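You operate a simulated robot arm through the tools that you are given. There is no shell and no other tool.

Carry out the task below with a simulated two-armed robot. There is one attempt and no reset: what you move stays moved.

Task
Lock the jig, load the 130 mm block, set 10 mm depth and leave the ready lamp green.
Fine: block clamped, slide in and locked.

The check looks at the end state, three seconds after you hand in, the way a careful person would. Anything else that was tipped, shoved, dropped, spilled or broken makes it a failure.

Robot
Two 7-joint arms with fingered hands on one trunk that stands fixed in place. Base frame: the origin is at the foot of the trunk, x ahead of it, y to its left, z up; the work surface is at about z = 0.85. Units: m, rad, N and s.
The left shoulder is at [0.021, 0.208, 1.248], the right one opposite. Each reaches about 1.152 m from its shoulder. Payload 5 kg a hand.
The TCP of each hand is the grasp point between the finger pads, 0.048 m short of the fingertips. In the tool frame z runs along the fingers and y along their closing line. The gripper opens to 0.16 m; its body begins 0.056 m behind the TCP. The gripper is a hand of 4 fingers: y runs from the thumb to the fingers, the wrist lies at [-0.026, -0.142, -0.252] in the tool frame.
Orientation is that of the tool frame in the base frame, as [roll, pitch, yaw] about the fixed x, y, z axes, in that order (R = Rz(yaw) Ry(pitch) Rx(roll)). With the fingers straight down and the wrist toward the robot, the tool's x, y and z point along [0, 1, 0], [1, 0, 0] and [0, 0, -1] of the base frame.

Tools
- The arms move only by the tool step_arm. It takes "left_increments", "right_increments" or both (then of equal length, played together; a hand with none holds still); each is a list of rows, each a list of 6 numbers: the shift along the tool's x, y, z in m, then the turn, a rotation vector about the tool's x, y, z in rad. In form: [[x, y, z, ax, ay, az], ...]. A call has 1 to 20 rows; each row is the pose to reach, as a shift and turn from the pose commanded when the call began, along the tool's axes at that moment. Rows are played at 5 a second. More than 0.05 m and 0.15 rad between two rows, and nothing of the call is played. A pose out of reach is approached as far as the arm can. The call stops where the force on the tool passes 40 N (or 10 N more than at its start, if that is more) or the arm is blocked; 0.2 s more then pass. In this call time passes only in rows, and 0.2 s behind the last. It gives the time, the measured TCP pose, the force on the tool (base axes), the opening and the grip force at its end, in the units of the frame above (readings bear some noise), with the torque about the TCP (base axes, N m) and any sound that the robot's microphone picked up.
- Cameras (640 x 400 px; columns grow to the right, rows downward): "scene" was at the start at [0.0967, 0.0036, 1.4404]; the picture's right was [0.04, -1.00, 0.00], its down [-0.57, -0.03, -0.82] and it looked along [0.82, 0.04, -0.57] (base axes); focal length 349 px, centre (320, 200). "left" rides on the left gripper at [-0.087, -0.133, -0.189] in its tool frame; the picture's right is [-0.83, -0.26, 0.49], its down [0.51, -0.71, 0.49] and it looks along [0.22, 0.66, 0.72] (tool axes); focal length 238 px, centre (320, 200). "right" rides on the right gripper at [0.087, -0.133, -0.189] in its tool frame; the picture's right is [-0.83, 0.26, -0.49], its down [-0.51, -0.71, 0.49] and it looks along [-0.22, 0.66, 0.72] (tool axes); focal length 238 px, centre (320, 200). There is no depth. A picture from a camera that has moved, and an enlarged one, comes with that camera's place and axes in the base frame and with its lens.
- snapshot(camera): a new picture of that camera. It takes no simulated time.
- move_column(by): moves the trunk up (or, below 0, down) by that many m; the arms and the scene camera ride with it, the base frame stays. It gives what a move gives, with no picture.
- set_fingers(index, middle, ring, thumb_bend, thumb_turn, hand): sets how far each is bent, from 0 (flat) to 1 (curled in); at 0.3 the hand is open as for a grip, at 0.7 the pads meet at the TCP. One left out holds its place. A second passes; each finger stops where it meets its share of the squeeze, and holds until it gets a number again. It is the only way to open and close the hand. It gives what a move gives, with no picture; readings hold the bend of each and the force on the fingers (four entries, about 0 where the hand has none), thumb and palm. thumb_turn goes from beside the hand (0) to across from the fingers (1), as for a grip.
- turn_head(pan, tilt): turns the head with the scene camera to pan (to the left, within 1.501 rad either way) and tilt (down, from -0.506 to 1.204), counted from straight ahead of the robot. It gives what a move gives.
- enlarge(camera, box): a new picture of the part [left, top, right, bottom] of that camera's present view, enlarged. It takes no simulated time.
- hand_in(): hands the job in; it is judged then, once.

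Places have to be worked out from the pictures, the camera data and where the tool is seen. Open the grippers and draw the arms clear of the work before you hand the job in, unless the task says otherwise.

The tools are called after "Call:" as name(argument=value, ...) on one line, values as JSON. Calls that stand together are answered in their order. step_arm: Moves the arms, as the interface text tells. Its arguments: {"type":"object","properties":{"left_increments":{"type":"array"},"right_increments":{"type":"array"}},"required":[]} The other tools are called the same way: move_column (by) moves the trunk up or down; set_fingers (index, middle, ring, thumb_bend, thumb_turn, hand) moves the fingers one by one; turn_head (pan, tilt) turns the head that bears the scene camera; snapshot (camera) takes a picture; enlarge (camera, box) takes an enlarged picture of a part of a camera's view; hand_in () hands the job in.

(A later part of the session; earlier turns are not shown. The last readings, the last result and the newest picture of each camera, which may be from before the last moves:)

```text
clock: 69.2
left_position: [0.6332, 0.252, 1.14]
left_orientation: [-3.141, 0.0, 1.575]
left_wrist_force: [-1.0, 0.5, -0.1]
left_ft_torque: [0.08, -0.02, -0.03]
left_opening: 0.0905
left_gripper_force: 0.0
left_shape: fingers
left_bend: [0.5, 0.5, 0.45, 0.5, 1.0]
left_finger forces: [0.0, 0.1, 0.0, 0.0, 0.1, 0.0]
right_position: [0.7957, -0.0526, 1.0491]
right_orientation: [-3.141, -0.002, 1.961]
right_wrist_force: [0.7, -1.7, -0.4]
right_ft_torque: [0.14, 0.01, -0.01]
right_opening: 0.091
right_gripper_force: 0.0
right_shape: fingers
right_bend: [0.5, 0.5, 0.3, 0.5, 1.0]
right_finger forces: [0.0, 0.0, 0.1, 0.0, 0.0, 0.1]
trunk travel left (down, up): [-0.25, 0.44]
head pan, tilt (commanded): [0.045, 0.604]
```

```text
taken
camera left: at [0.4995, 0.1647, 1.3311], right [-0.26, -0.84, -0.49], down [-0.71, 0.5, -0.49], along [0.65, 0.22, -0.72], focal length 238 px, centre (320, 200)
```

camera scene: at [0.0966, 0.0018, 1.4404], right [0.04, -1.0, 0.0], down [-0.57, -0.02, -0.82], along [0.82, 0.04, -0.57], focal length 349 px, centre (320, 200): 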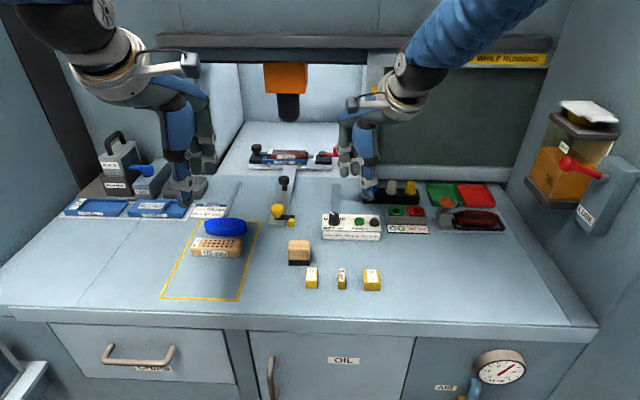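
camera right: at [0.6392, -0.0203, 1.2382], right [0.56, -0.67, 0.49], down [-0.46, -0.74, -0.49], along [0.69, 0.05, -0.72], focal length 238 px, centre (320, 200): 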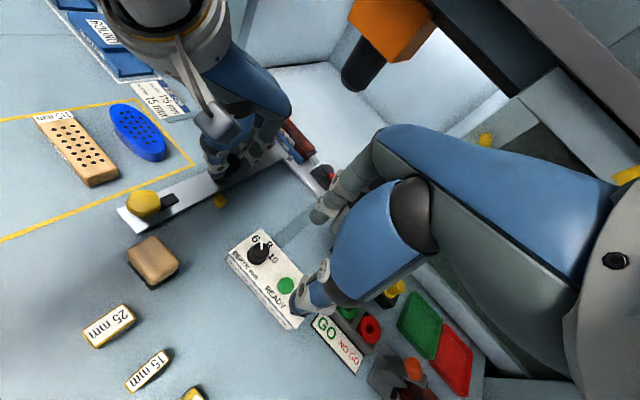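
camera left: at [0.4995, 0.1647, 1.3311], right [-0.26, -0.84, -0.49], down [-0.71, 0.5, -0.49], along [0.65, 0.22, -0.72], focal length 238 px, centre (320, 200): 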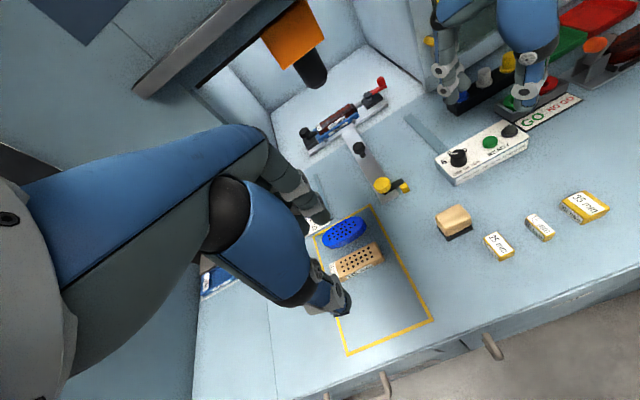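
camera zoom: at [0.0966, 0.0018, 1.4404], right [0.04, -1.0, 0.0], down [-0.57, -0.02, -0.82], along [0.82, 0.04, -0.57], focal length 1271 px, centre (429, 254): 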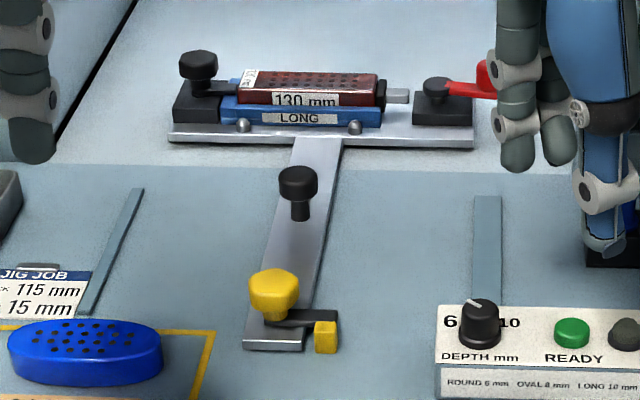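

Slide in and locked. I check the clamp lever angle and pad contact more closely from several cameras.

Call:
enlarge(camera="left", box=[290, 70, 400, 160])

Call:
enlarge(camera="scene", box=[285, 140, 345, 175])

Call:
enlarge(camera="scene", box=[240, 140, 300, 175])

Call:
enlarge(camera="right", box=[250, 80, 370, 220])

```text
4.44 times, centred on (345, 115) of left
camera zoom: at [0.4995, 0.1647, 1.3311], right [-0.26, -0.84, -0.49], down [-0.71, 0.5, -0.49], along [0.65, 0.22, -0.72], focal length 1059 px, centre (209, 578)
```

zoom: 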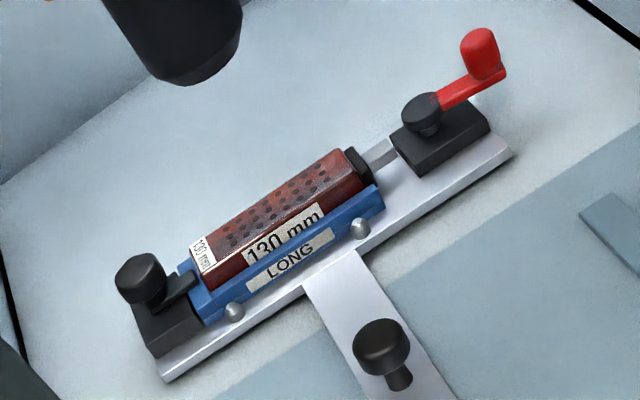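

```text
10.67 times, centred on (315, 158) of scene
camera zoom: at [0.0966, 0.0018, 1.4404], right [0.04, -1.0, 0.0], down [-0.57, -0.02, -0.82], along [0.82, 0.04, -0.57], focal length 3727 px, centre (373, 653)
```

zoom: 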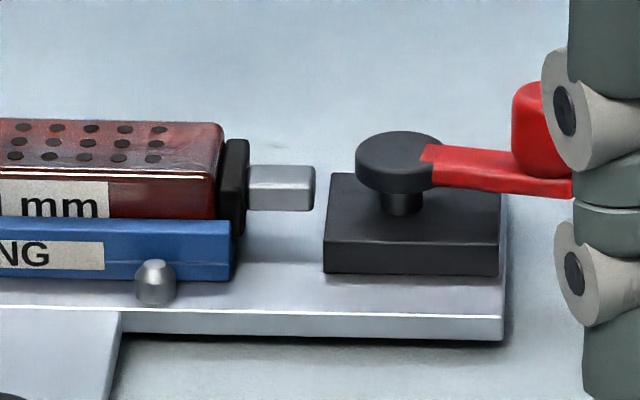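

```text
10.67 times, centred on (270, 158) of scene
camera zoom: at [0.0966, 0.0018, 1.4404], right [0.04, -1.0, 0.0], down [-0.57, -0.02, -0.82], along [0.82, 0.04, -0.57], focal length 3727 px, centre (853, 653)
```

zoom: 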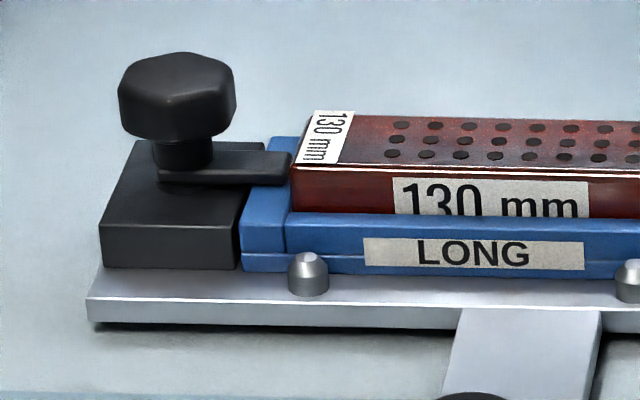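

```text
2.86 times, centred on (310, 150) of right
camera zoom: at [0.6389, -0.0225, 1.2384], right [0.56, -0.67, 0.49], down [-0.46, -0.74, -0.49], along [0.69, 0.05, -0.72], focal length 681 px, centre (349, 343)
```

zoom: 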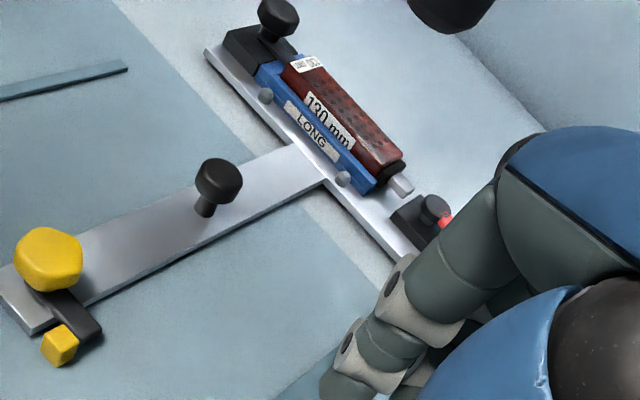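

Everything looks properly engaged; the READY lamp will confirm. Next is the depth dial – I zoom on it from all cameras to locate it accurately.

Call:
enlarge(camera="left", box=[430, 115, 540, 190])

Call:
enlarge(camera="right", box=[210, 200, 330, 340])

Call:
enlarge(camera="scene", box=[315, 200, 395, 250])

```text
5.33 times, centred on (485, 152) of left
camera zoom: at [0.4995, 0.1647, 1.3311], right [-0.26, -0.84, -0.49], down [-0.71, 0.5, -0.49], along [0.65, 0.22, -0.72], focal length 1271 px, centre (-560, 453)
```

zoom: 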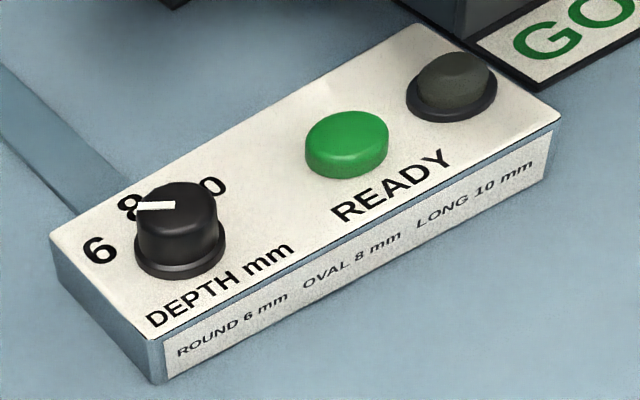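

```text
2.86 times, centred on (270, 270) of right
camera zoom: at [0.6389, -0.0225, 1.2384], right [0.56, -0.67, 0.49], down [-0.46, -0.74, -0.49], along [0.69, 0.05, -0.72], focal length 681 px, centre (463, 0)
```

zoom: 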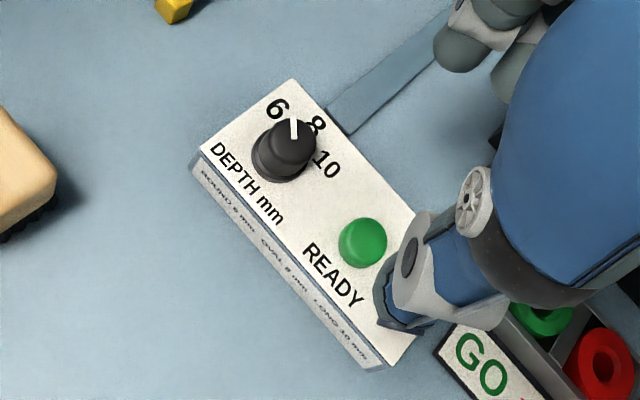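

```text
8.00 times, centred on (355, 225) of scene
camera zoom: at [0.0966, 0.0018, 1.4404], right [0.04, -1.0, 0.0], down [-0.57, -0.02, -0.82], along [0.82, 0.04, -0.57], focal length 2796 px, centre (40, 0)
```

zoom: 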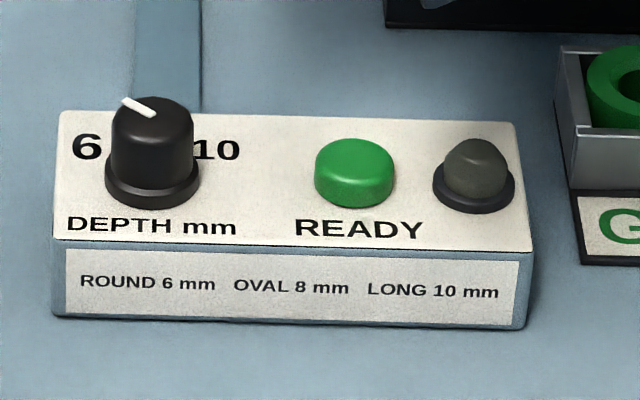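

Dial centre ≈(0.793, −0.002), top ≈0.917; pointer is at 6 and must turn ~90° clockwise to 10. I move the left arm further left out of the way and position the right hand above the dial with yaw pre-rotated counter-clockwise.

Call:
step_arm(left_increments=[[0.04, -0.01, 0, 0, 0, 0], [0.08, -0.02, 0, 0, 0, 0], [0.12, -0.03, 0, 0, 0, 0], [0.15, -0.03, 0, 0, 0, 0]], right_increments=[[0.012, 0.004, 0, 0, 0, -0.1], [0.024, 0.008, 0, 0, 0, -0.2], [0.036, 0.012, 0, 0, 0, -0.3], [0.0474, 0.0162, 0, 0, 0, -0.4]])

Call:
enlarge(camera="scene", box=[270, 110, 410, 250])

Call:
snapshot(camera="right")

Call:
snapshot(camera="left")

```text
clock: 70.2
left_position: [0.6039, 0.4049, 1.1403]
left_orientation: [-3.139, 0.001, 1.573]
left_wrist_force: [0.5, -0.5, 0.9]
left_ft_torque: [-0.04, 0.07, 0.01]
left_opening: 0.0903
left_gripper_force: 0.0
left_shape: fingers
left_bend: [0.5, 0.5, 0.45, 0.5, 1.0]
left_finger forces: [0.0, 0.0, 0.0, 0.1, 0.0, 0.0]
right_position: [0.7929, -0.0001, 1.0468]
right_orientation: [-3.14, -0.001, 2.363]
right_wrist_force: [1.5, 0.1, 0.7]
right_ft_torque: [-0.06, 0.05, 0.01]
right_opening: 0.0907
right_gripper_force: 0.1
right_shape: fingers
right_bend: [0.5, 0.5, 0.3, 0.5, 1.0]
right_finger forces: [0.0, 0.0, 0.0, 0.1, 0.0, 0.0]
trunk travel left (down, up): [-0.25, 0.44]
head pan, tilt (commanded): [0.045, 0.604]
```

```text
2.86 times, centred on (340, 180) of scene
camera zoom: at [0.0977, 0.0042, 1.4403], right [0.04, -1.0, 0.0], down [-0.57, -0.03, -0.82], along [0.82, 0.04, -0.57], focal length 998 px, centre (263, 257)
```

zoom: 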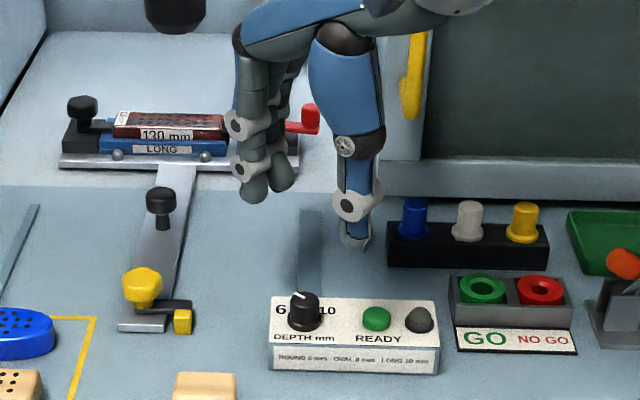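

```text
taken
camera right: at [0.6371, -0.033, 1.2364], right [0.78, -0.4, 0.49], down [-0.14, -0.86, -0.49], along [0.62, 0.31, -0.72], focal length 238 px, centre (320, 200)
```

right: 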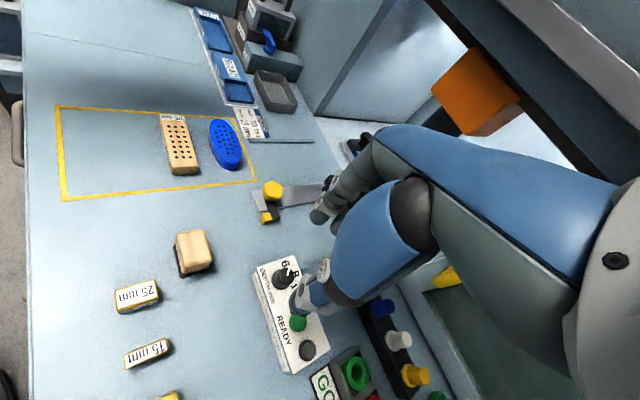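

```text
taken
camera left: at [0.4708, 0.3178, 1.3311], right [-0.26, -0.83, -0.49], down [-0.71, 0.51, -0.49], along [0.65, 0.22, -0.72], focal length 238 px, centre (320, 200)
```

left: 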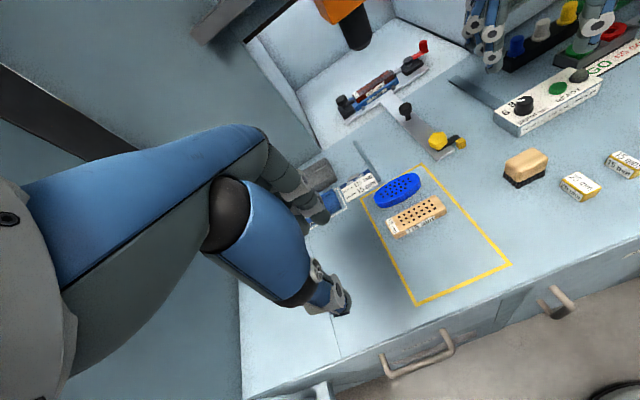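

Right hand is centred over the dial. I narrow the opening and lower to just above the box surface.

Call:
set_fingers(hand="right", index=0.56, middle=0.56, ring=0.35, thumb_bend=0.56)

Call:
step_arm(right_increments=[[-0.0014, -0.0014, 0.03, 0, 0, 0], [-0.0014, -0.0014, 0.055, 0, 0, 0], [-0.0014, -0.0014, 0.075, 0, 0, 0], [-0.0014, -0.0014, 0.084, 0, 0, 0]])

Call:
enlarge(camera="scene", box=[290, 150, 400, 250])

Call:
enlarge(camera="left", box=[470, 20, 620, 140])

Call:
enlarge(camera="right", box=[240, 200, 380, 340])

```text
clock: 71.2
left_position: [0.6026, 0.4042, 1.1424]
left_orientation: [-3.139, -0.001, 1.573]
left_wrist_force: [-0.2, -0.2, 0.0]
left_ft_torque: [-0.01, 0.03, 0.0]
left_opening: 0.0906
left_gripper_force: 0.0
left_shape: fingers
left_bend: [0.5, 0.5, 0.45, 0.5, 1.0]
left_finger forces: [0.0, 0.0, 0.1, 0.1, 0.0, 0.1]
right_position: [0.7919, -0.0009, 1.0481]
right_orientation: [3.141, 0.0, 2.36]
right_wrist_force: [0.0, -0.2, 0.0]
right_ft_torque: [0.02, 0.0, -0.01]
right_opening: 0.0674
right_gripper_force: 0.0
right_shape: fingers
right_bend: [0.56, 0.56, 0.35, 0.56, 1.0]
right_finger forces: [0.1, 0.1, 0.1, 0.0, 0.0, 0.0]
trunk travel left (down, up): [-0.25, 0.44]
head pan, tilt (commanded): [0.045, 0.604]
```

```text
clock: 72.2
left_position: [0.6024, 0.4047, 1.1415]
left_orientation: [-3.139, -0.001, 1.571]
left_wrist_force: [-0.1, 0.2, 0.4]
left_ft_torque: [0.01, -0.01, 0.01]
left_opening: 0.0904
left_gripper_force: 0.3
left_shape: fingers
left_bend: [0.5, 0.5, 0.45, 0.5, 1.0]
left_finger forces: [0.0, 0.1, 0.1, 0.1, 0.0, 0.0]
right_position: [0.7906, -0.0023, 0.9657]
right_orientation: [-3.141, 0.001, 2.359]
right_wrist_force: [0.2, -0.4, 0.9]
right_ft_torque: [-0.01, 0.0, 0.0]
right_opening: 0.0677
right_gripper_force: 0.1
right_shape: fingers
right_bend: [0.56, 0.56, 0.35, 0.56, 1.0]
right_finger forces: [0.1, 0.0, 0.1, 0.0, 0.0, 0.0]
trunk travel left (down, up): [-0.25, 0.44]
head pan, tilt (commanded): [0.045, 0.604]
```

```text
4.00 times, centred on (345, 200) of scene
camera zoom: at [0.0967, 0.0036, 1.4404], right [0.04, -1.0, 0.0], down [-0.57, -0.03, -0.82], along [0.82, 0.04, -0.57], focal length 1398 px, centre (220, 200)
```

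zoom: 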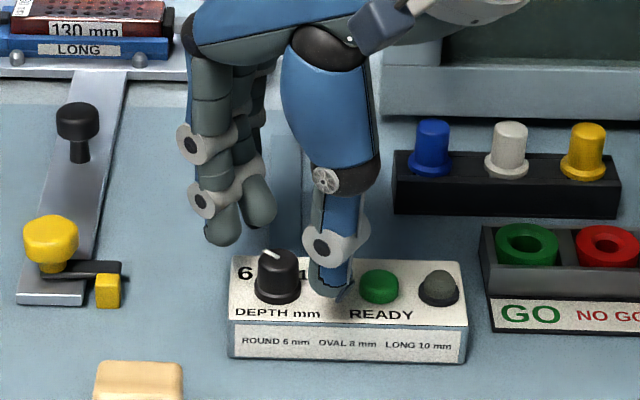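

```text
3.33 times, centred on (545, 80) of left
camera zoom: at [0.4698, 0.3171, 1.3316], right [-0.26, -0.83, -0.49], down [-0.71, 0.51, -0.49], along [0.65, 0.22, -0.72], focal length 794 px, centre (-430, 600)
```

zoom: 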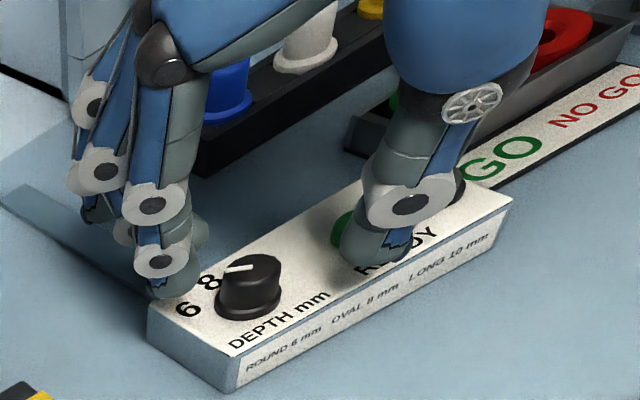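

```text
2.86 times, centred on (310, 270) of right
camera zoom: at [0.6354, -0.0342, 1.1533], right [0.77, -0.4, 0.49], down [-0.14, -0.86, -0.49], along [0.62, 0.31, -0.72], focal length 681 px, centre (349, 0)
```

zoom: 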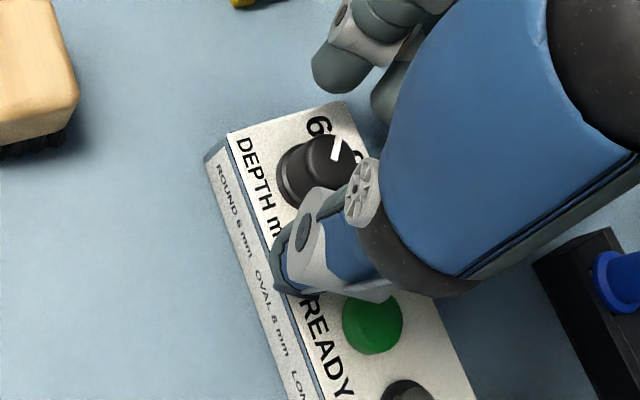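

The dial lies between thumb and index. I lower 11 mm more and close on it.

Call:
step_arm(right_increments=[[0, 0.001, 0.006, 0, 0, 0], [0, 0.001, 0.011, 0, 0, 0]])

Call:
set_fingers(hand="right", index=0.72, middle=0.72, thumb_bend=0.72)

Call:
enlarge(camera="scene", box=[300, 170, 390, 250])

Call:
enlarge(camera="left", box=[470, 40, 600, 140])

Call:
enlarge(camera="right", box=[260, 220, 360, 320])

```text
clock: 72.8
left_position: [0.602, 0.4041, 1.1412]
left_orientation: [-3.14, 0.001, 1.574]
left_wrist_force: [0.0, 0.2, -0.2]
left_ft_torque: [-0.02, -0.02, -0.01]
left_opening: 0.0907
left_gripper_force: 0.0
left_shape: fingers
left_bend: [0.5, 0.5, 0.45, 0.5, 1.0]
left_finger forces: [0.0, 0.1, 0.1, 0.0, 0.1, 0.0]
right_position: [0.7919, -0.0007, 0.9531]
right_orientation: [3.141, 0.0, 2.358]
right_wrist_force: [0.3, 0.1, -0.1]
right_ft_torque: [-0.02, -0.02, 0.01]
right_opening: 0.0674
right_gripper_force: 0.1
right_shape: fingers
right_bend: [0.56, 0.56, 0.35, 0.56, 1.0]
right_finger forces: [0.0, 0.0, 0.0, 0.0, 0.0, 0.0]
trunk travel left (down, up): [-0.25, 0.44]
head pan, tilt (commanded): [0.045, 0.604]
```

```text
clock: 73.8
left_position: [0.6031, 0.405, 1.1409]
left_orientation: [-3.139, -0.001, 1.574]
left_wrist_force: [1.4, 0.3, -0.8]
left_ft_torque: [0.02, 0.03, 0.02]
left_opening: 0.0906
left_gripper_force: 0.0
left_shape: fingers
left_bend: [0.5, 0.5, 0.45, 0.5, 1.0]
left_finger forces: [0.0, 0.1, 0.0, 0.0, 0.0, 0.1]
right_position: [0.7927, -0.0004, 0.9535]
right_orientation: [3.139, -0.001, 2.359]
right_wrist_force: [14.5, 6.1, 7.0]
right_ft_torque: [0.35, -0.71, 0.04]
right_opening: 0.0086
right_gripper_force: 11.5
right_shape: fingers
right_bend: [0.71, 0.67, 0.35, 0.72, 1.0]
right_finger forces: [7.7, 11.9, 0.0, 0.0, 3.6, 0.1]
trunk travel left (down, up): [-0.25, 0.44]
head pan, tilt (commanded): [0.045, 0.604]
```

```text
5.00 times, centred on (345, 210) of scene
camera zoom: at [0.0975, 0.0041, 1.4404], right [0.04, -1.0, 0.0], down [-0.57, -0.03, -0.82], along [0.82, 0.04, -0.57], focal length 1747 px, centre (195, 150)
```

zoom: 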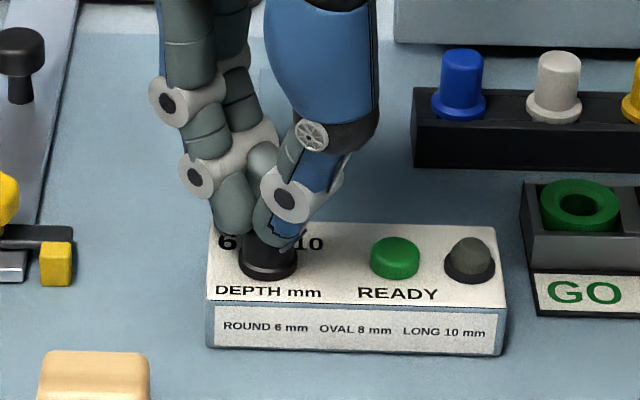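

```text
4.00 times, centred on (535, 90) of left
camera zoom: at [0.4705, 0.3177, 1.3313], right [-0.26, -0.83, -0.49], down [-0.71, 0.5, -0.49], along [0.65, 0.22, -0.72], focal length 953 px, centre (-540, 640)
```

zoom: 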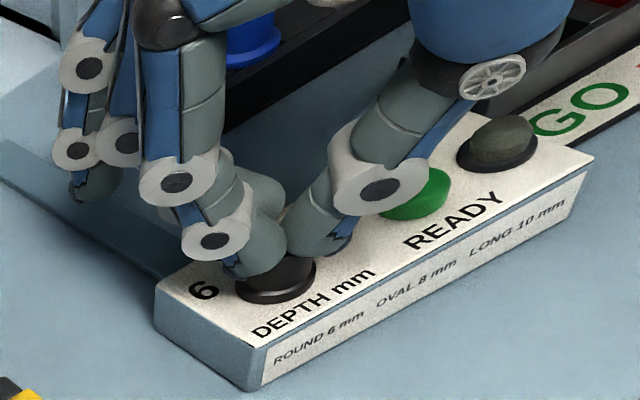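

```text
4.00 times, centred on (310, 270) of right
camera zoom: at [0.6374, -0.0326, 1.143], right [0.77, -0.41, 0.49], down [-0.14, -0.86, -0.49], along [0.62, 0.31, -0.72], focal length 953 px, centre (360, -80)
```

zoom: 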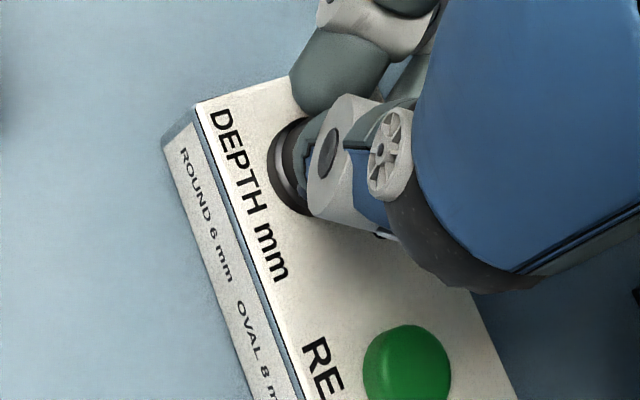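

The reading (opening 9 mm, net side force) says the fingers closed past the dial rather than around it. I reopen and look at the relative position again.

Call:
set_fingers(hand="right", index=0.56, middle=0.56, thumb_bend=0.56)

Call:
enlarge(camera="scene", box=[310, 180, 370, 240])

Call:
enlarge(camera="left", box=[480, 50, 570, 130])

Call:
enlarge(camera="right", box=[270, 230, 350, 310])

```text
clock: 74.8
left_position: [0.6028, 0.4045, 1.1418]
left_orientation: [-3.141, -0.002, 1.573]
left_wrist_force: [-1.0, 0.7, 0.7]
left_ft_torque: [0.04, 0.01, 0.02]
left_opening: 0.0905
left_gripper_force: 0.1
left_shape: fingers
left_bend: [0.5, 0.5, 0.45, 0.5, 1.0]
left_finger forces: [0.0, 0.1, 0.0, 0.1, 0.0, 0.0]
right_position: [0.7921, -0.0017, 0.953]
right_orientation: [3.141, -0.001, 2.359]
right_wrist_force: [0.1, -0.2, 0.2]
right_ft_torque: [0.0, -0.04, -0.02]
right_opening: 0.0666
right_gripper_force: 0.0
right_shape: fingers
right_bend: [0.56, 0.56, 0.35, 0.56, 1.0]
right_finger forces: [0.1, 0.0, 0.0, 0.0, 0.0, 0.0]
trunk travel left (down, up): [-0.25, 0.44]
head pan, tilt (commanded): [0.045, 0.604]
```

```text
6.67 times, centred on (340, 210) of scene
camera zoom: at [0.0968, 0.0036, 1.4404], right [0.04, -1.0, 0.0], down [-0.57, -0.03, -0.82], along [0.82, 0.04, -0.57], focal length 2330 px, centre (187, 133)
```

zoom: 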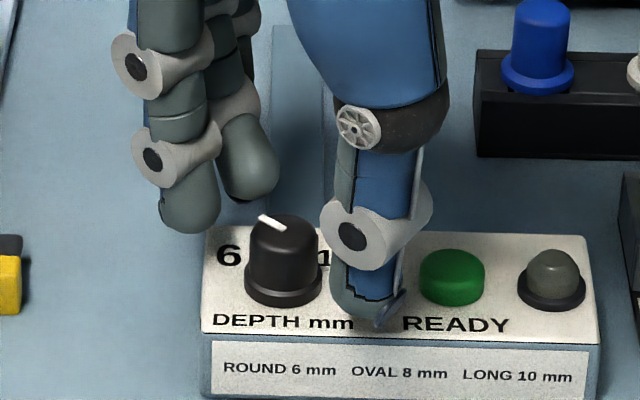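

```text
5.00 times, centred on (525, 90) of left
camera zoom: at [0.4699, 0.3171, 1.3316], right [-0.26, -0.83, -0.49], down [-0.71, 0.51, -0.49], along [0.65, 0.22, -0.72], focal length 1192 px, centre (-705, 750)
```

zoom: 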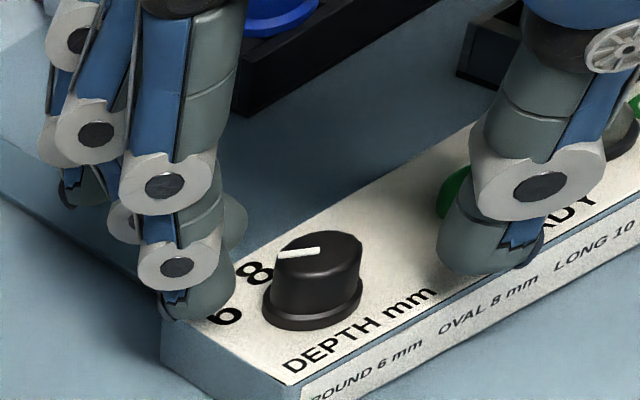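

```text
5.00 times, centred on (310, 270) of right
camera zoom: at [0.6363, -0.0333, 1.1422], right [0.77, -0.4, 0.49], down [-0.14, -0.86, -0.49], along [0.62, 0.31, -0.72], focal length 1192 px, centre (370, -150)
```

zoom: 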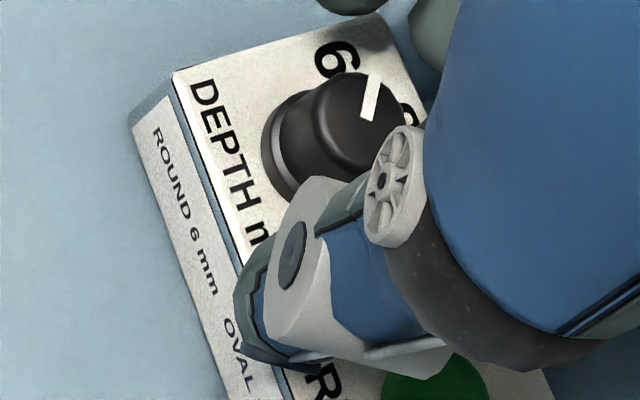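

The dial sits ~6 mm off the thumb's line toward the index side, so the thumb slipped past. I shift the hand 6 mm along its own x, lower 2 mm, and close again in two stages.

Call:
step_arm(right_increments=[[0.003, 0, 0.001, 0, 0, 0], [0.006, 0, 0.002, 0, 0, 0]])

Call:
set_fingers(hand="right", index=0.64, middle=0.64, thumb_bend=0.64)

Call:
enlarge(camera="scene", box=[310, 180, 370, 240])

Call:
enlarge(camera="left", box=[480, 50, 570, 130])

Call:
enlarge(camera="right", box=[270, 230, 350, 310])

```text
clock: 75.4
left_position: [0.603, 0.4041, 1.1412]
left_orientation: [-3.14, 0.0, 1.572]
left_wrist_force: [0.4, 1.3, 0.7]
left_ft_torque: [0.04, 0.04, 0.04]
left_opening: 0.0906
left_gripper_force: 0.2
left_shape: fingers
left_bend: [0.5, 0.5, 0.45, 0.5, 1.0]
left_finger forces: [0.0, 0.0, 0.1, 0.0, 0.0, 0.0]
right_position: [0.7868, 0.0018, 0.9522]
right_orientation: [-3.141, -0.001, 2.36]
right_wrist_force: [0.4, 0.3, 0.0]
right_ft_torque: [0.02, 0.01, -0.02]
right_opening: 0.0667
right_gripper_force: 0.1
right_shape: fingers
right_bend: [0.56, 0.56, 0.35, 0.56, 1.0]
right_finger forces: [0.0, 0.0, 0.1, 0.0, 0.0, 0.0]
trunk travel left (down, up): [-0.25, 0.44]
head pan, tilt (commanded): [0.045, 0.604]
```

```text
clock: 76.4
left_position: [0.6024, 0.4033, 1.1412]
left_orientation: [-3.14, 0.0, 1.573]
left_wrist_force: [-0.7, -0.4, -1.0]
left_ft_torque: [-0.03, 0.01, 0.0]
left_opening: 0.0908
left_gripper_force: 0.0
left_shape: fingers
left_bend: [0.5, 0.5, 0.45, 0.5, 1.0]
left_finger forces: [0.0, 0.1, 0.0, 0.0, 0.0, 0.1]
right_position: [0.7872, 0.0025, 0.9523]
right_orientation: [-3.141, 0.001, 2.36]
right_wrist_force: [1.4, 1.6, -0.4]
right_ft_torque: [-0.01, -0.03, 0.01]
right_opening: 0.0362
right_gripper_force: 0.7
right_shape: fingers
right_bend: [0.64, 0.63, 0.35, 0.64, 1.0]
right_finger forces: [0.1, 1.3, 0.1, 0.0, 0.1, 0.1]
trunk travel left (down, up): [-0.25, 0.44]
head pan, tilt (commanded): [0.045, 0.604]
```

```text
6.67 times, centred on (340, 210) of scene
camera zoom: at [0.0969, 0.0037, 1.4404], right [0.04, -1.0, 0.0], down [-0.57, -0.03, -0.82], along [0.82, 0.04, -0.57], focal length 2330 px, centre (187, 133)
```

zoom: 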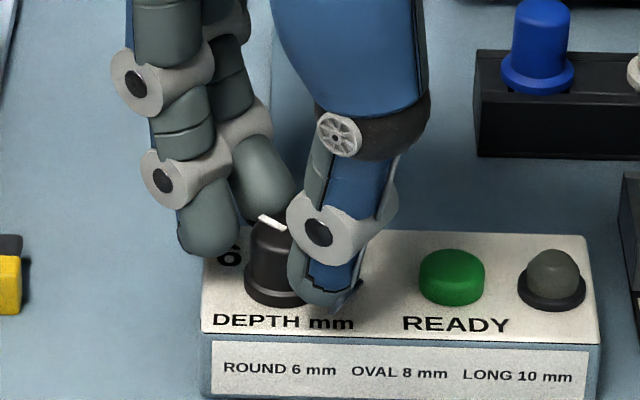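

```text
5.00 times, centred on (525, 90) of left
camera zoom: at [0.47, 0.3171, 1.3315], right [-0.26, -0.83, -0.49], down [-0.71, 0.51, -0.49], along [0.65, 0.22, -0.72], focal length 1192 px, centre (-705, 750)
```

zoom: 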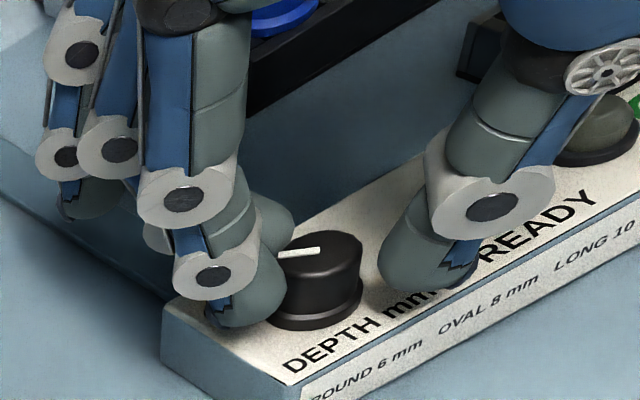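

```text
5.00 times, centred on (310, 270) of right
camera zoom: at [0.6319, -0.0294, 1.1404], right [0.77, -0.4, 0.49], down [-0.14, -0.86, -0.49], along [0.62, 0.31, -0.72], focal length 1192 px, centre (370, -150)
```

zoom: 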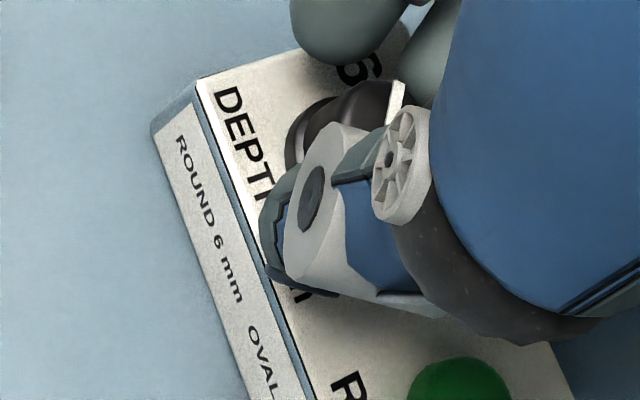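

Better: the dial is now nearly on the thumb line. I shift 2.5 mm more in the same direction and close fully.

Call:
step_arm(right_increments=[[0.0025, 0.0, 0.0, 0, 0, 0]])

Call:
set_fingers(hand="right", index=0.7, middle=0.7, thumb_bend=0.72)

Call:
enlarge(camera="scene", box=[310, 180, 370, 240])

Call:
enlarge(camera="left", box=[480, 50, 570, 130])

```text
clock: 76.8
left_position: [0.6029, 0.4039, 1.1422]
left_orientation: [-3.141, -0.001, 1.571]
left_wrist_force: [0.3, -0.4, -0.2]
left_ft_torque: [-0.02, 0.03, 0.01]
left_opening: 0.0907
left_gripper_force: 0.0
left_shape: fingers
left_bend: [0.5, 0.5, 0.45, 0.5, 1.0]
left_finger forces: [0.0, 0.0, 0.0, 0.0, 0.0, 0.0]
right_position: [0.7863, 0.0035, 0.9524]
right_orientation: [-3.141, -0.002, 2.36]
right_wrist_force: [2.8, -1.0, 1.1]
right_ft_torque: [-0.02, -0.11, 0.01]
right_opening: 0.036
right_gripper_force: 1.1
right_shape: fingers
right_bend: [0.64, 0.63, 0.35, 0.64, 1.0]
right_finger forces: [0.1, 2.3, 0.0, 0.0, 0.0, 0.1]
trunk travel left (down, up): [-0.25, 0.44]
head pan, tilt (commanded): [0.045, 0.604]
```

```text
clock: 77.8
left_position: [0.6024, 0.4048, 1.1409]
left_orientation: [-3.14, -0.001, 1.572]
left_wrist_force: [-0.7, -0.2, -0.4]
left_ft_torque: [-0.01, 0.03, -0.02]
left_opening: 0.0908
left_gripper_force: 0.1
left_shape: fingers
left_bend: [0.5, 0.5, 0.45, 0.5, 1.0]
left_finger forces: [0.0, 0.1, 0.0, 0.1, 0.0, 0.0]
right_position: [0.7857, 0.0041, 0.9519]
right_orientation: [-3.142, 0.0, 2.359]
right_wrist_force: [8.7, 4.1, 4.0]
right_ft_torque: [0.19, -0.48, 0.08]
right_opening: 0.0089
right_gripper_force: 6.6
right_shape: fingers
right_bend: [0.7, 0.65, 0.35, 0.72, 1.0]
right_finger forces: [0.1, 10.7, 0.0, 0.1, 1.9, 0.0]
trunk travel left (down, up): [-0.25, 0.44]
head pan, tilt (commanded): [0.045, 0.604]
```

```text
6.67 times, centred on (340, 210) of scene
camera zoom: at [0.0973, 0.004, 1.4404], right [0.04, -1.0, 0.0], down [-0.57, -0.03, -0.82], along [0.82, 0.04, -0.57], focal length 2330 px, centre (187, 133)
```

zoom: 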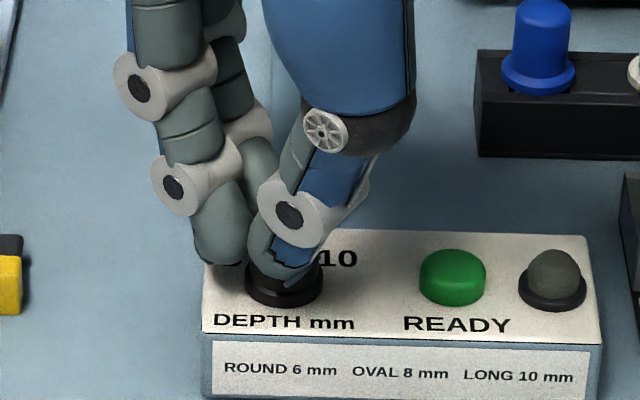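

```text
5.00 times, centred on (525, 90) of left
camera zoom: at [0.4703, 0.3175, 1.3314], right [-0.26, -0.83, -0.49], down [-0.71, 0.51, -0.49], along [0.65, 0.22, -0.72], focal length 1192 px, centre (-705, 750)
```

zoom: 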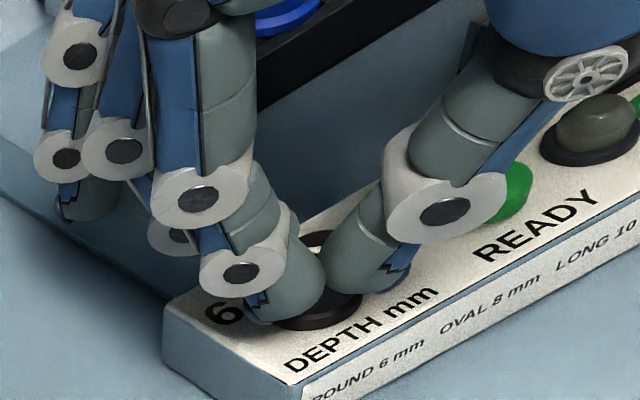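

Now it's clear: index and thumb closed just in front (robot side) of the dial while the middle touches its far side. I reopen, raise 4 cm, and close in free air above the dial to see exactly where the pinch point is relative to it.

Call:
set_fingers(hand="right", index=0.54, middle=0.54, thumb_bend=0.54)

Call:
step_arm(right_increments=[[0, 0, -0.02, 0, 0, 0], [0, 0, -0.04, 0, 0, 0]])

Call:
set_fingers(hand="right", index=0.66, middle=0.66, thumb_bend=0.66)

Call:
enlarge(camera="scene", box=[310, 170, 370, 230])

Call:
enlarge(camera="left", box=[470, 30, 570, 130])

Call:
enlarge(camera="right", box=[260, 210, 350, 300])

```text
clock: 78.8
left_position: [0.6033, 0.4043, 1.1416]
left_orientation: [-3.14, -0.001, 1.573]
left_wrist_force: [0.5, -1.0, 0.7]
left_ft_torque: [-0.03, -0.02, -0.02]
left_opening: 0.0907
left_gripper_force: 0.1
left_shape: fingers
left_bend: [0.5, 0.5, 0.45, 0.5, 1.0]
left_finger forces: [0.0, 0.1, 0.0, 0.0, 0.1, 0.0]
right_position: [0.7854, 0.0037, 0.9515]
right_orientation: [-3.14, -0.001, 2.361]
right_wrist_force: [0.0, -0.3, 0.2]
right_ft_torque: [-0.03, -0.03, 0.0]
right_opening: 0.0745
right_gripper_force: 0.0
right_shape: fingers
right_bend: [0.54, 0.54, 0.35, 0.54, 1.0]
right_finger forces: [0.1, 0.0, 0.0, 0.0, 0.1, 0.1]
trunk travel left (down, up): [-0.25, 0.44]
head pan, tilt (commanded): [0.045, 0.604]
```

```text
clock: 79.4
left_position: [0.6024, 0.4047, 1.1414]
left_orientation: [3.141, 0.0, 1.573]
left_wrist_force: [-1.1, 0.9, -0.9]
left_ft_torque: [0.0, -0.01, 0.03]
left_opening: 0.0904
left_gripper_force: 0.1
left_shape: fingers
left_bend: [0.5, 0.5, 0.45, 0.5, 1.0]
left_finger forces: [0.0, 0.1, 0.0, 0.0, 0.0, 0.0]
right_position: [0.7844, 0.006, 0.9913]
right_orientation: [-3.139, -0.001, 2.36]
right_wrist_force: [-0.2, 0.6, -1.6]
right_ft_torque: [0.01, -0.06, 0.02]
right_opening: 0.0743
right_gripper_force: 0.2
right_shape: fingers
right_bend: [0.54, 0.54, 0.35, 0.54, 1.0]
right_finger forces: [0.0, 0.1, 0.1, 0.1, 0.1, 0.0]
trunk travel left (down, up): [-0.25, 0.44]
head pan, tilt (commanded): [0.045, 0.604]
```

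```text
clock: 80.4
left_position: [0.6028, 0.4051, 1.1408]
left_orientation: [-3.14, 0.001, 1.573]
left_wrist_force: [0.0, 0.4, -0.8]
left_ft_torque: [0.03, -0.02, 0.01]
left_opening: 0.0906
left_gripper_force: 0.0
left_shape: fingers
left_bend: [0.5, 0.5, 0.45, 0.5, 1.0]
left_finger forces: [0.0, 0.0, 0.0, 0.0, 0.0, 0.1]
right_position: [0.7841, 0.0047, 0.9918]
right_orientation: [-3.141, 0.0, 2.36]
right_wrist_force: [-0.1, 0.3, -0.1]
right_ft_torque: [0.0, 0.01, 0.03]
right_opening: 0.0285
right_gripper_force: 0.0
right_shape: fingers
right_bend: [0.66, 0.66, 0.35, 0.66, 1.0]
right_finger forces: [0.0, 0.0, 0.0, 0.0, 0.0, 0.0]
trunk travel left (down, up): [-0.25, 0.44]
head pan, tilt (commanded): [0.045, 0.604]
```

```text
6.67 times, centred on (340, 200) of scene
camera zoom: at [0.0969, 0.0036, 1.4404], right [0.04, -1.0, 0.0], down [-0.57, -0.03, -0.82], along [0.82, 0.04, -0.57], focal length 2330 px, centre (187, 200)
```

zoom: 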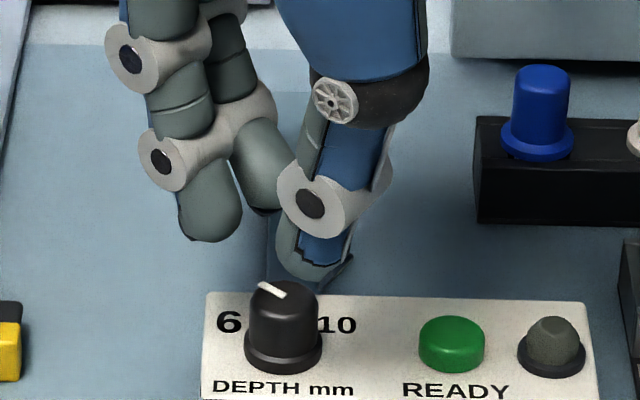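

```text
4.00 times, centred on (520, 80) of left
camera zoom: at [0.47, 0.3171, 1.3315], right [-0.26, -0.83, -0.49], down [-0.71, 0.51, -0.49], along [0.65, 0.22, -0.72], focal length 953 px, centre (-480, 680)
```

zoom: 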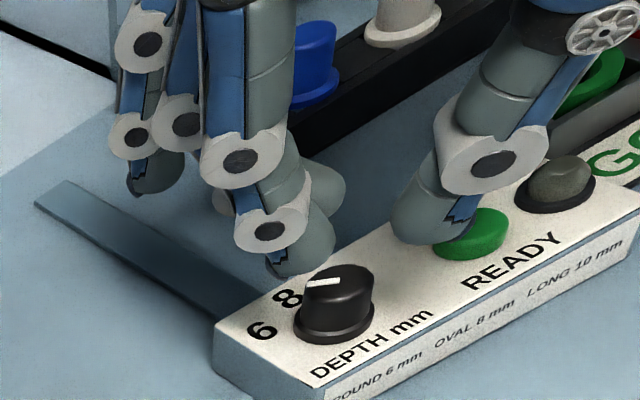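

```text
4.44 times, centred on (305, 255) of right
camera zoom: at [0.6294, -0.0272, 1.181], right [0.77, -0.4, 0.49], down [-0.14, -0.86, -0.49], along [0.62, 0.31, -0.72], focal length 1059 px, centre (387, -44)
```

zoom: 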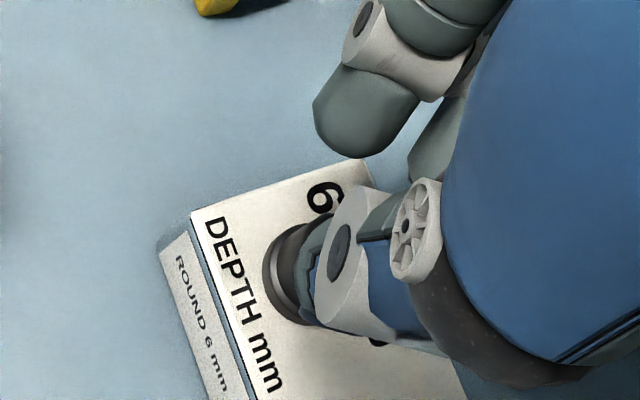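

Measured: at TCP (0.784, 0.005, 0.992) the thumb tip is at (0.775, −0.012) and index at (0.790, 0.027), and the dial is actually at ≈(0.800, −0.001) with top only ≈0.907 — so I was too high and off in x. I reopen, shift by (+14, −5) mm and descend deeper.

Call:
set_fingers(hand="right", index=0.55, middle=0.55, thumb_bend=0.55)

Call:
step_arm(right_increments=[[-0.0133, 0.0062, 0.0, 0, 0, 0], [-0.0133, 0.0062, 0.02, 0, 0, 0], [-0.0133, 0.0062, 0.04, 0, 0, 0]])

Call:
enlarge(camera="scene", box=[310, 180, 370, 240])

Call:
enlarge(camera="left", box=[470, 30, 570, 130])

Call:
enlarge(camera="right", box=[260, 210, 350, 300])

```text
clock: 81.4
left_position: [0.6032, 0.4043, 1.141]
left_orientation: [-3.14, 0.001, 1.573]
left_wrist_force: [0.4, 0.5, -0.4]
left_ft_torque: [0.0, -0.01, 0.0]
left_opening: 0.0908
left_gripper_force: 0.1
left_shape: fingers
left_bend: [0.5, 0.5, 0.45, 0.5, 1.0]
left_finger forces: [0.0, 0.0, 0.0, 0.0, 0.0, 0.0]
right_position: [0.7863, 0.0053, 0.9919]
right_orientation: [3.141, -0.001, 2.36]
right_wrist_force: [-0.6, -0.6, -0.1]
right_ft_torque: [0.0, 0.04, -0.01]
right_opening: 0.0705
right_gripper_force: 0.0
right_shape: fingers
right_bend: [0.55, 0.55, 0.35, 0.55, 1.0]
right_finger forces: [0.0, 0.0, 0.0, 0.0, 0.0, 0.1]
trunk travel left (down, up): [-0.25, 0.44]
head pan, tilt (commanded): [0.045, 0.604]
```

```text
clock: 82.2
left_position: [0.6036, 0.4037, 1.1407]
left_orientation: [-3.141, 0.0, 1.571]
left_wrist_force: [0.6, -0.1, 0.3]
left_ft_torque: [0.01, 0.08, 0.0]
left_opening: 0.0907
left_gripper_force: 0.0
left_shape: fingers
left_bend: [0.5, 0.5, 0.45, 0.5, 1.0]
left_finger forces: [0.0, 0.1, 0.0, 0.1, 0.0, 0.1]
right_position: [0.8015, -0.0002, 0.9516]
right_orientation: [-3.141, -0.001, 2.36]
right_wrist_force: [0.7, -0.6, 0.8]
right_ft_torque: [-0.01, 0.07, 0.06]
right_opening: 0.0703
right_gripper_force: 0.0
right_shape: fingers
right_bend: [0.55, 0.55, 0.35, 0.55, 1.0]
right_finger forces: [0.1, 0.0, 0.0, 0.0, 0.0, 0.0]
trunk travel left (down, up): [-0.25, 0.44]
head pan, tilt (commanded): [0.045, 0.604]
```

```text
6.67 times, centred on (340, 210) of scene
camera zoom: at [0.0975, 0.0033, 1.4403], right [0.04, -1.0, 0.0], down [-0.57, -0.03, -0.82], along [0.82, 0.04, -0.57], focal length 2330 px, centre (187, 133)
```

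zoom: 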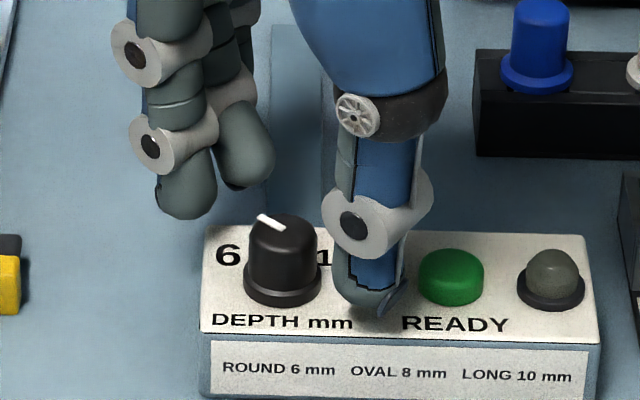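

```text
4.00 times, centred on (520, 80) of left
camera zoom: at [0.4706, 0.3167, 1.3314], right [-0.26, -0.83, -0.49], down [-0.71, 0.51, -0.49], along [0.65, 0.22, -0.72], focal length 953 px, centre (-480, 680)
```

zoom: 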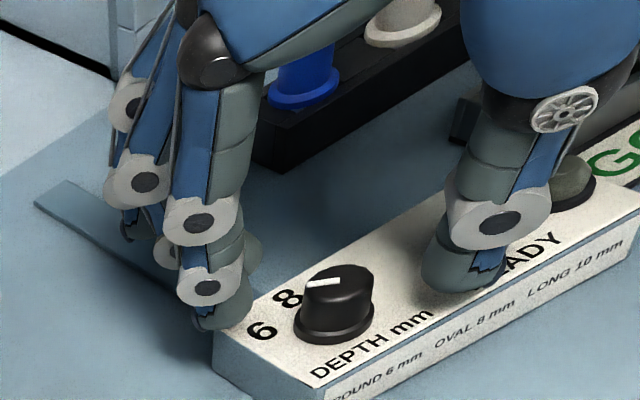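

```text
4.44 times, centred on (305, 255) of right
camera zoom: at [0.645, -0.0333, 1.141], right [0.77, -0.4, 0.49], down [-0.14, -0.86, -0.49], along [0.62, 0.31, -0.72], focal length 1059 px, centre (387, -44)
```

zoom: 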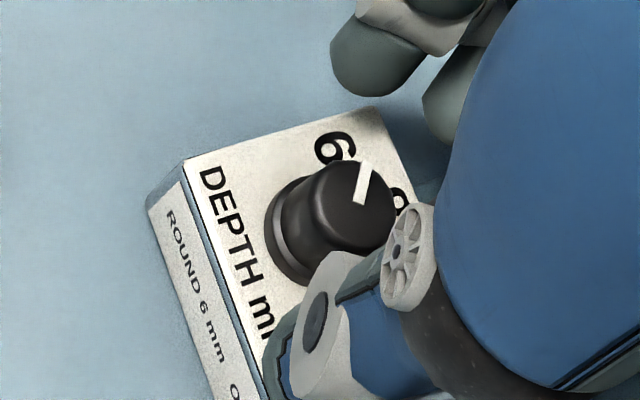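

Aligned: dial lies on the line between thumb and index/middle. I lower 10 mm more and close.

Call:
step_arm(right_increments=[[0, -0.001, 0.005, 0, 0, 0], [0, -0.001, 0.01, 0, 0, 0]])

Call:
set_fingers(hand="right", index=0.7, middle=0.7, thumb_bend=0.7)

Call:
enlarge(camera="scene", box=[310, 180, 370, 240])

Call:
enlarge(camera="left", box=[470, 30, 570, 130])

Call:
enlarge(camera="right", box=[260, 210, 350, 300])

```text
clock: 82.8
left_position: [0.602, 0.4037, 1.1425]
left_orientation: [-3.14, 0.0, 1.571]
left_wrist_force: [0.0, 0.1, 0.3]
left_ft_torque: [0.03, -0.03, -0.01]
left_opening: 0.0905
left_gripper_force: 0.1
left_shape: fingers
left_bend: [0.5, 0.5, 0.45, 0.5, 1.0]
left_finger forces: [0.0, 0.0, 0.0, 0.1, 0.1, 0.0]
right_position: [0.7997, -0.0032, 0.943]
right_orientation: [-3.141, -0.001, 2.36]
right_wrist_force: [-0.1, 0.6, -0.4]
right_ft_torque: [-0.01, 0.03, 0.01]
right_opening: 0.0706
right_gripper_force: 0.1
right_shape: fingers
right_bend: [0.55, 0.55, 0.35, 0.55, 1.0]
right_finger forces: [0.0, 0.0, 0.1, 0.1, 0.1, 0.1]
trunk travel left (down, up): [-0.25, 0.44]
head pan, tilt (commanded): [0.045, 0.604]
```

```text
clock: 83.8
left_position: [0.6014, 0.4037, 1.1411]
left_orientation: [-3.14, 0.0, 1.574]
left_wrist_force: [0.1, 0.3, -0.2]
left_ft_torque: [-0.01, 0.0, 0.0]
left_opening: 0.0902
left_gripper_force: 0.1
left_shape: fingers
left_bend: [0.5, 0.5, 0.45, 0.5, 1.0]
left_finger forces: [0.0, 0.1, 0.0, 0.0, 0.0, 0.0]
right_position: [0.7994, -0.0026, 0.9434]
right_orientation: [3.142, 0.001, 2.359]
right_wrist_force: [-0.4, -0.3, -1.0]
right_ft_torque: [0.0, 0.02, -0.07]
right_opening: 0.0312
right_gripper_force: 7.3
right_shape: fingers
right_bend: [0.66, 0.7, 0.35, 0.66, 1.0]
right_finger forces: [6.3, 0.4, 0.0, 0.1, 8.2, 0.0]
trunk travel left (down, up): [-0.25, 0.44]
head pan, tilt (commanded): [0.045, 0.604]
```

```text
6.67 times, centred on (340, 210) of scene
camera zoom: at [0.0968, 0.0036, 1.4404], right [0.04, -1.0, 0.0], down [-0.57, -0.03, -0.82], along [0.82, 0.04, -0.57], focal length 2330 px, centre (187, 133)
```

zoom: 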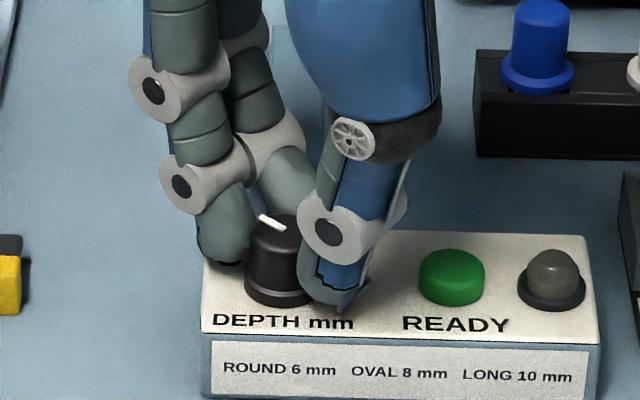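

```text
4.00 times, centred on (520, 80) of left
camera zoom: at [0.4699, 0.3171, 1.3316], right [-0.26, -0.83, -0.49], down [-0.71, 0.51, -0.49], along [0.65, 0.22, -0.72], focal length 953 px, centre (-480, 680)
```

zoom: 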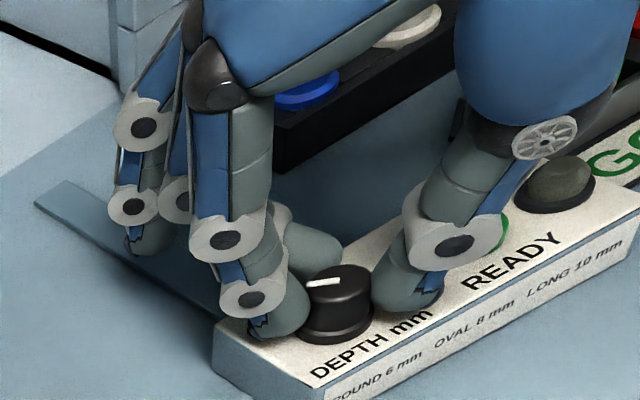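

```text
4.44 times, centred on (305, 255) of right
camera zoom: at [0.6434, -0.0345, 1.1308], right [0.77, -0.4, 0.49], down [-0.14, -0.86, -0.49], along [0.62, 0.31, -0.72], focal length 1059 px, centre (387, -44)
```

zoom: 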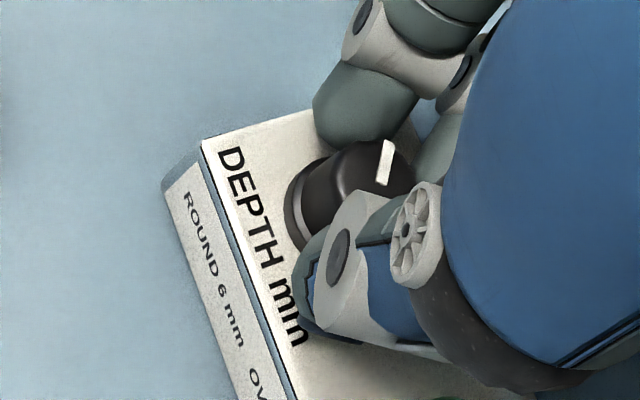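

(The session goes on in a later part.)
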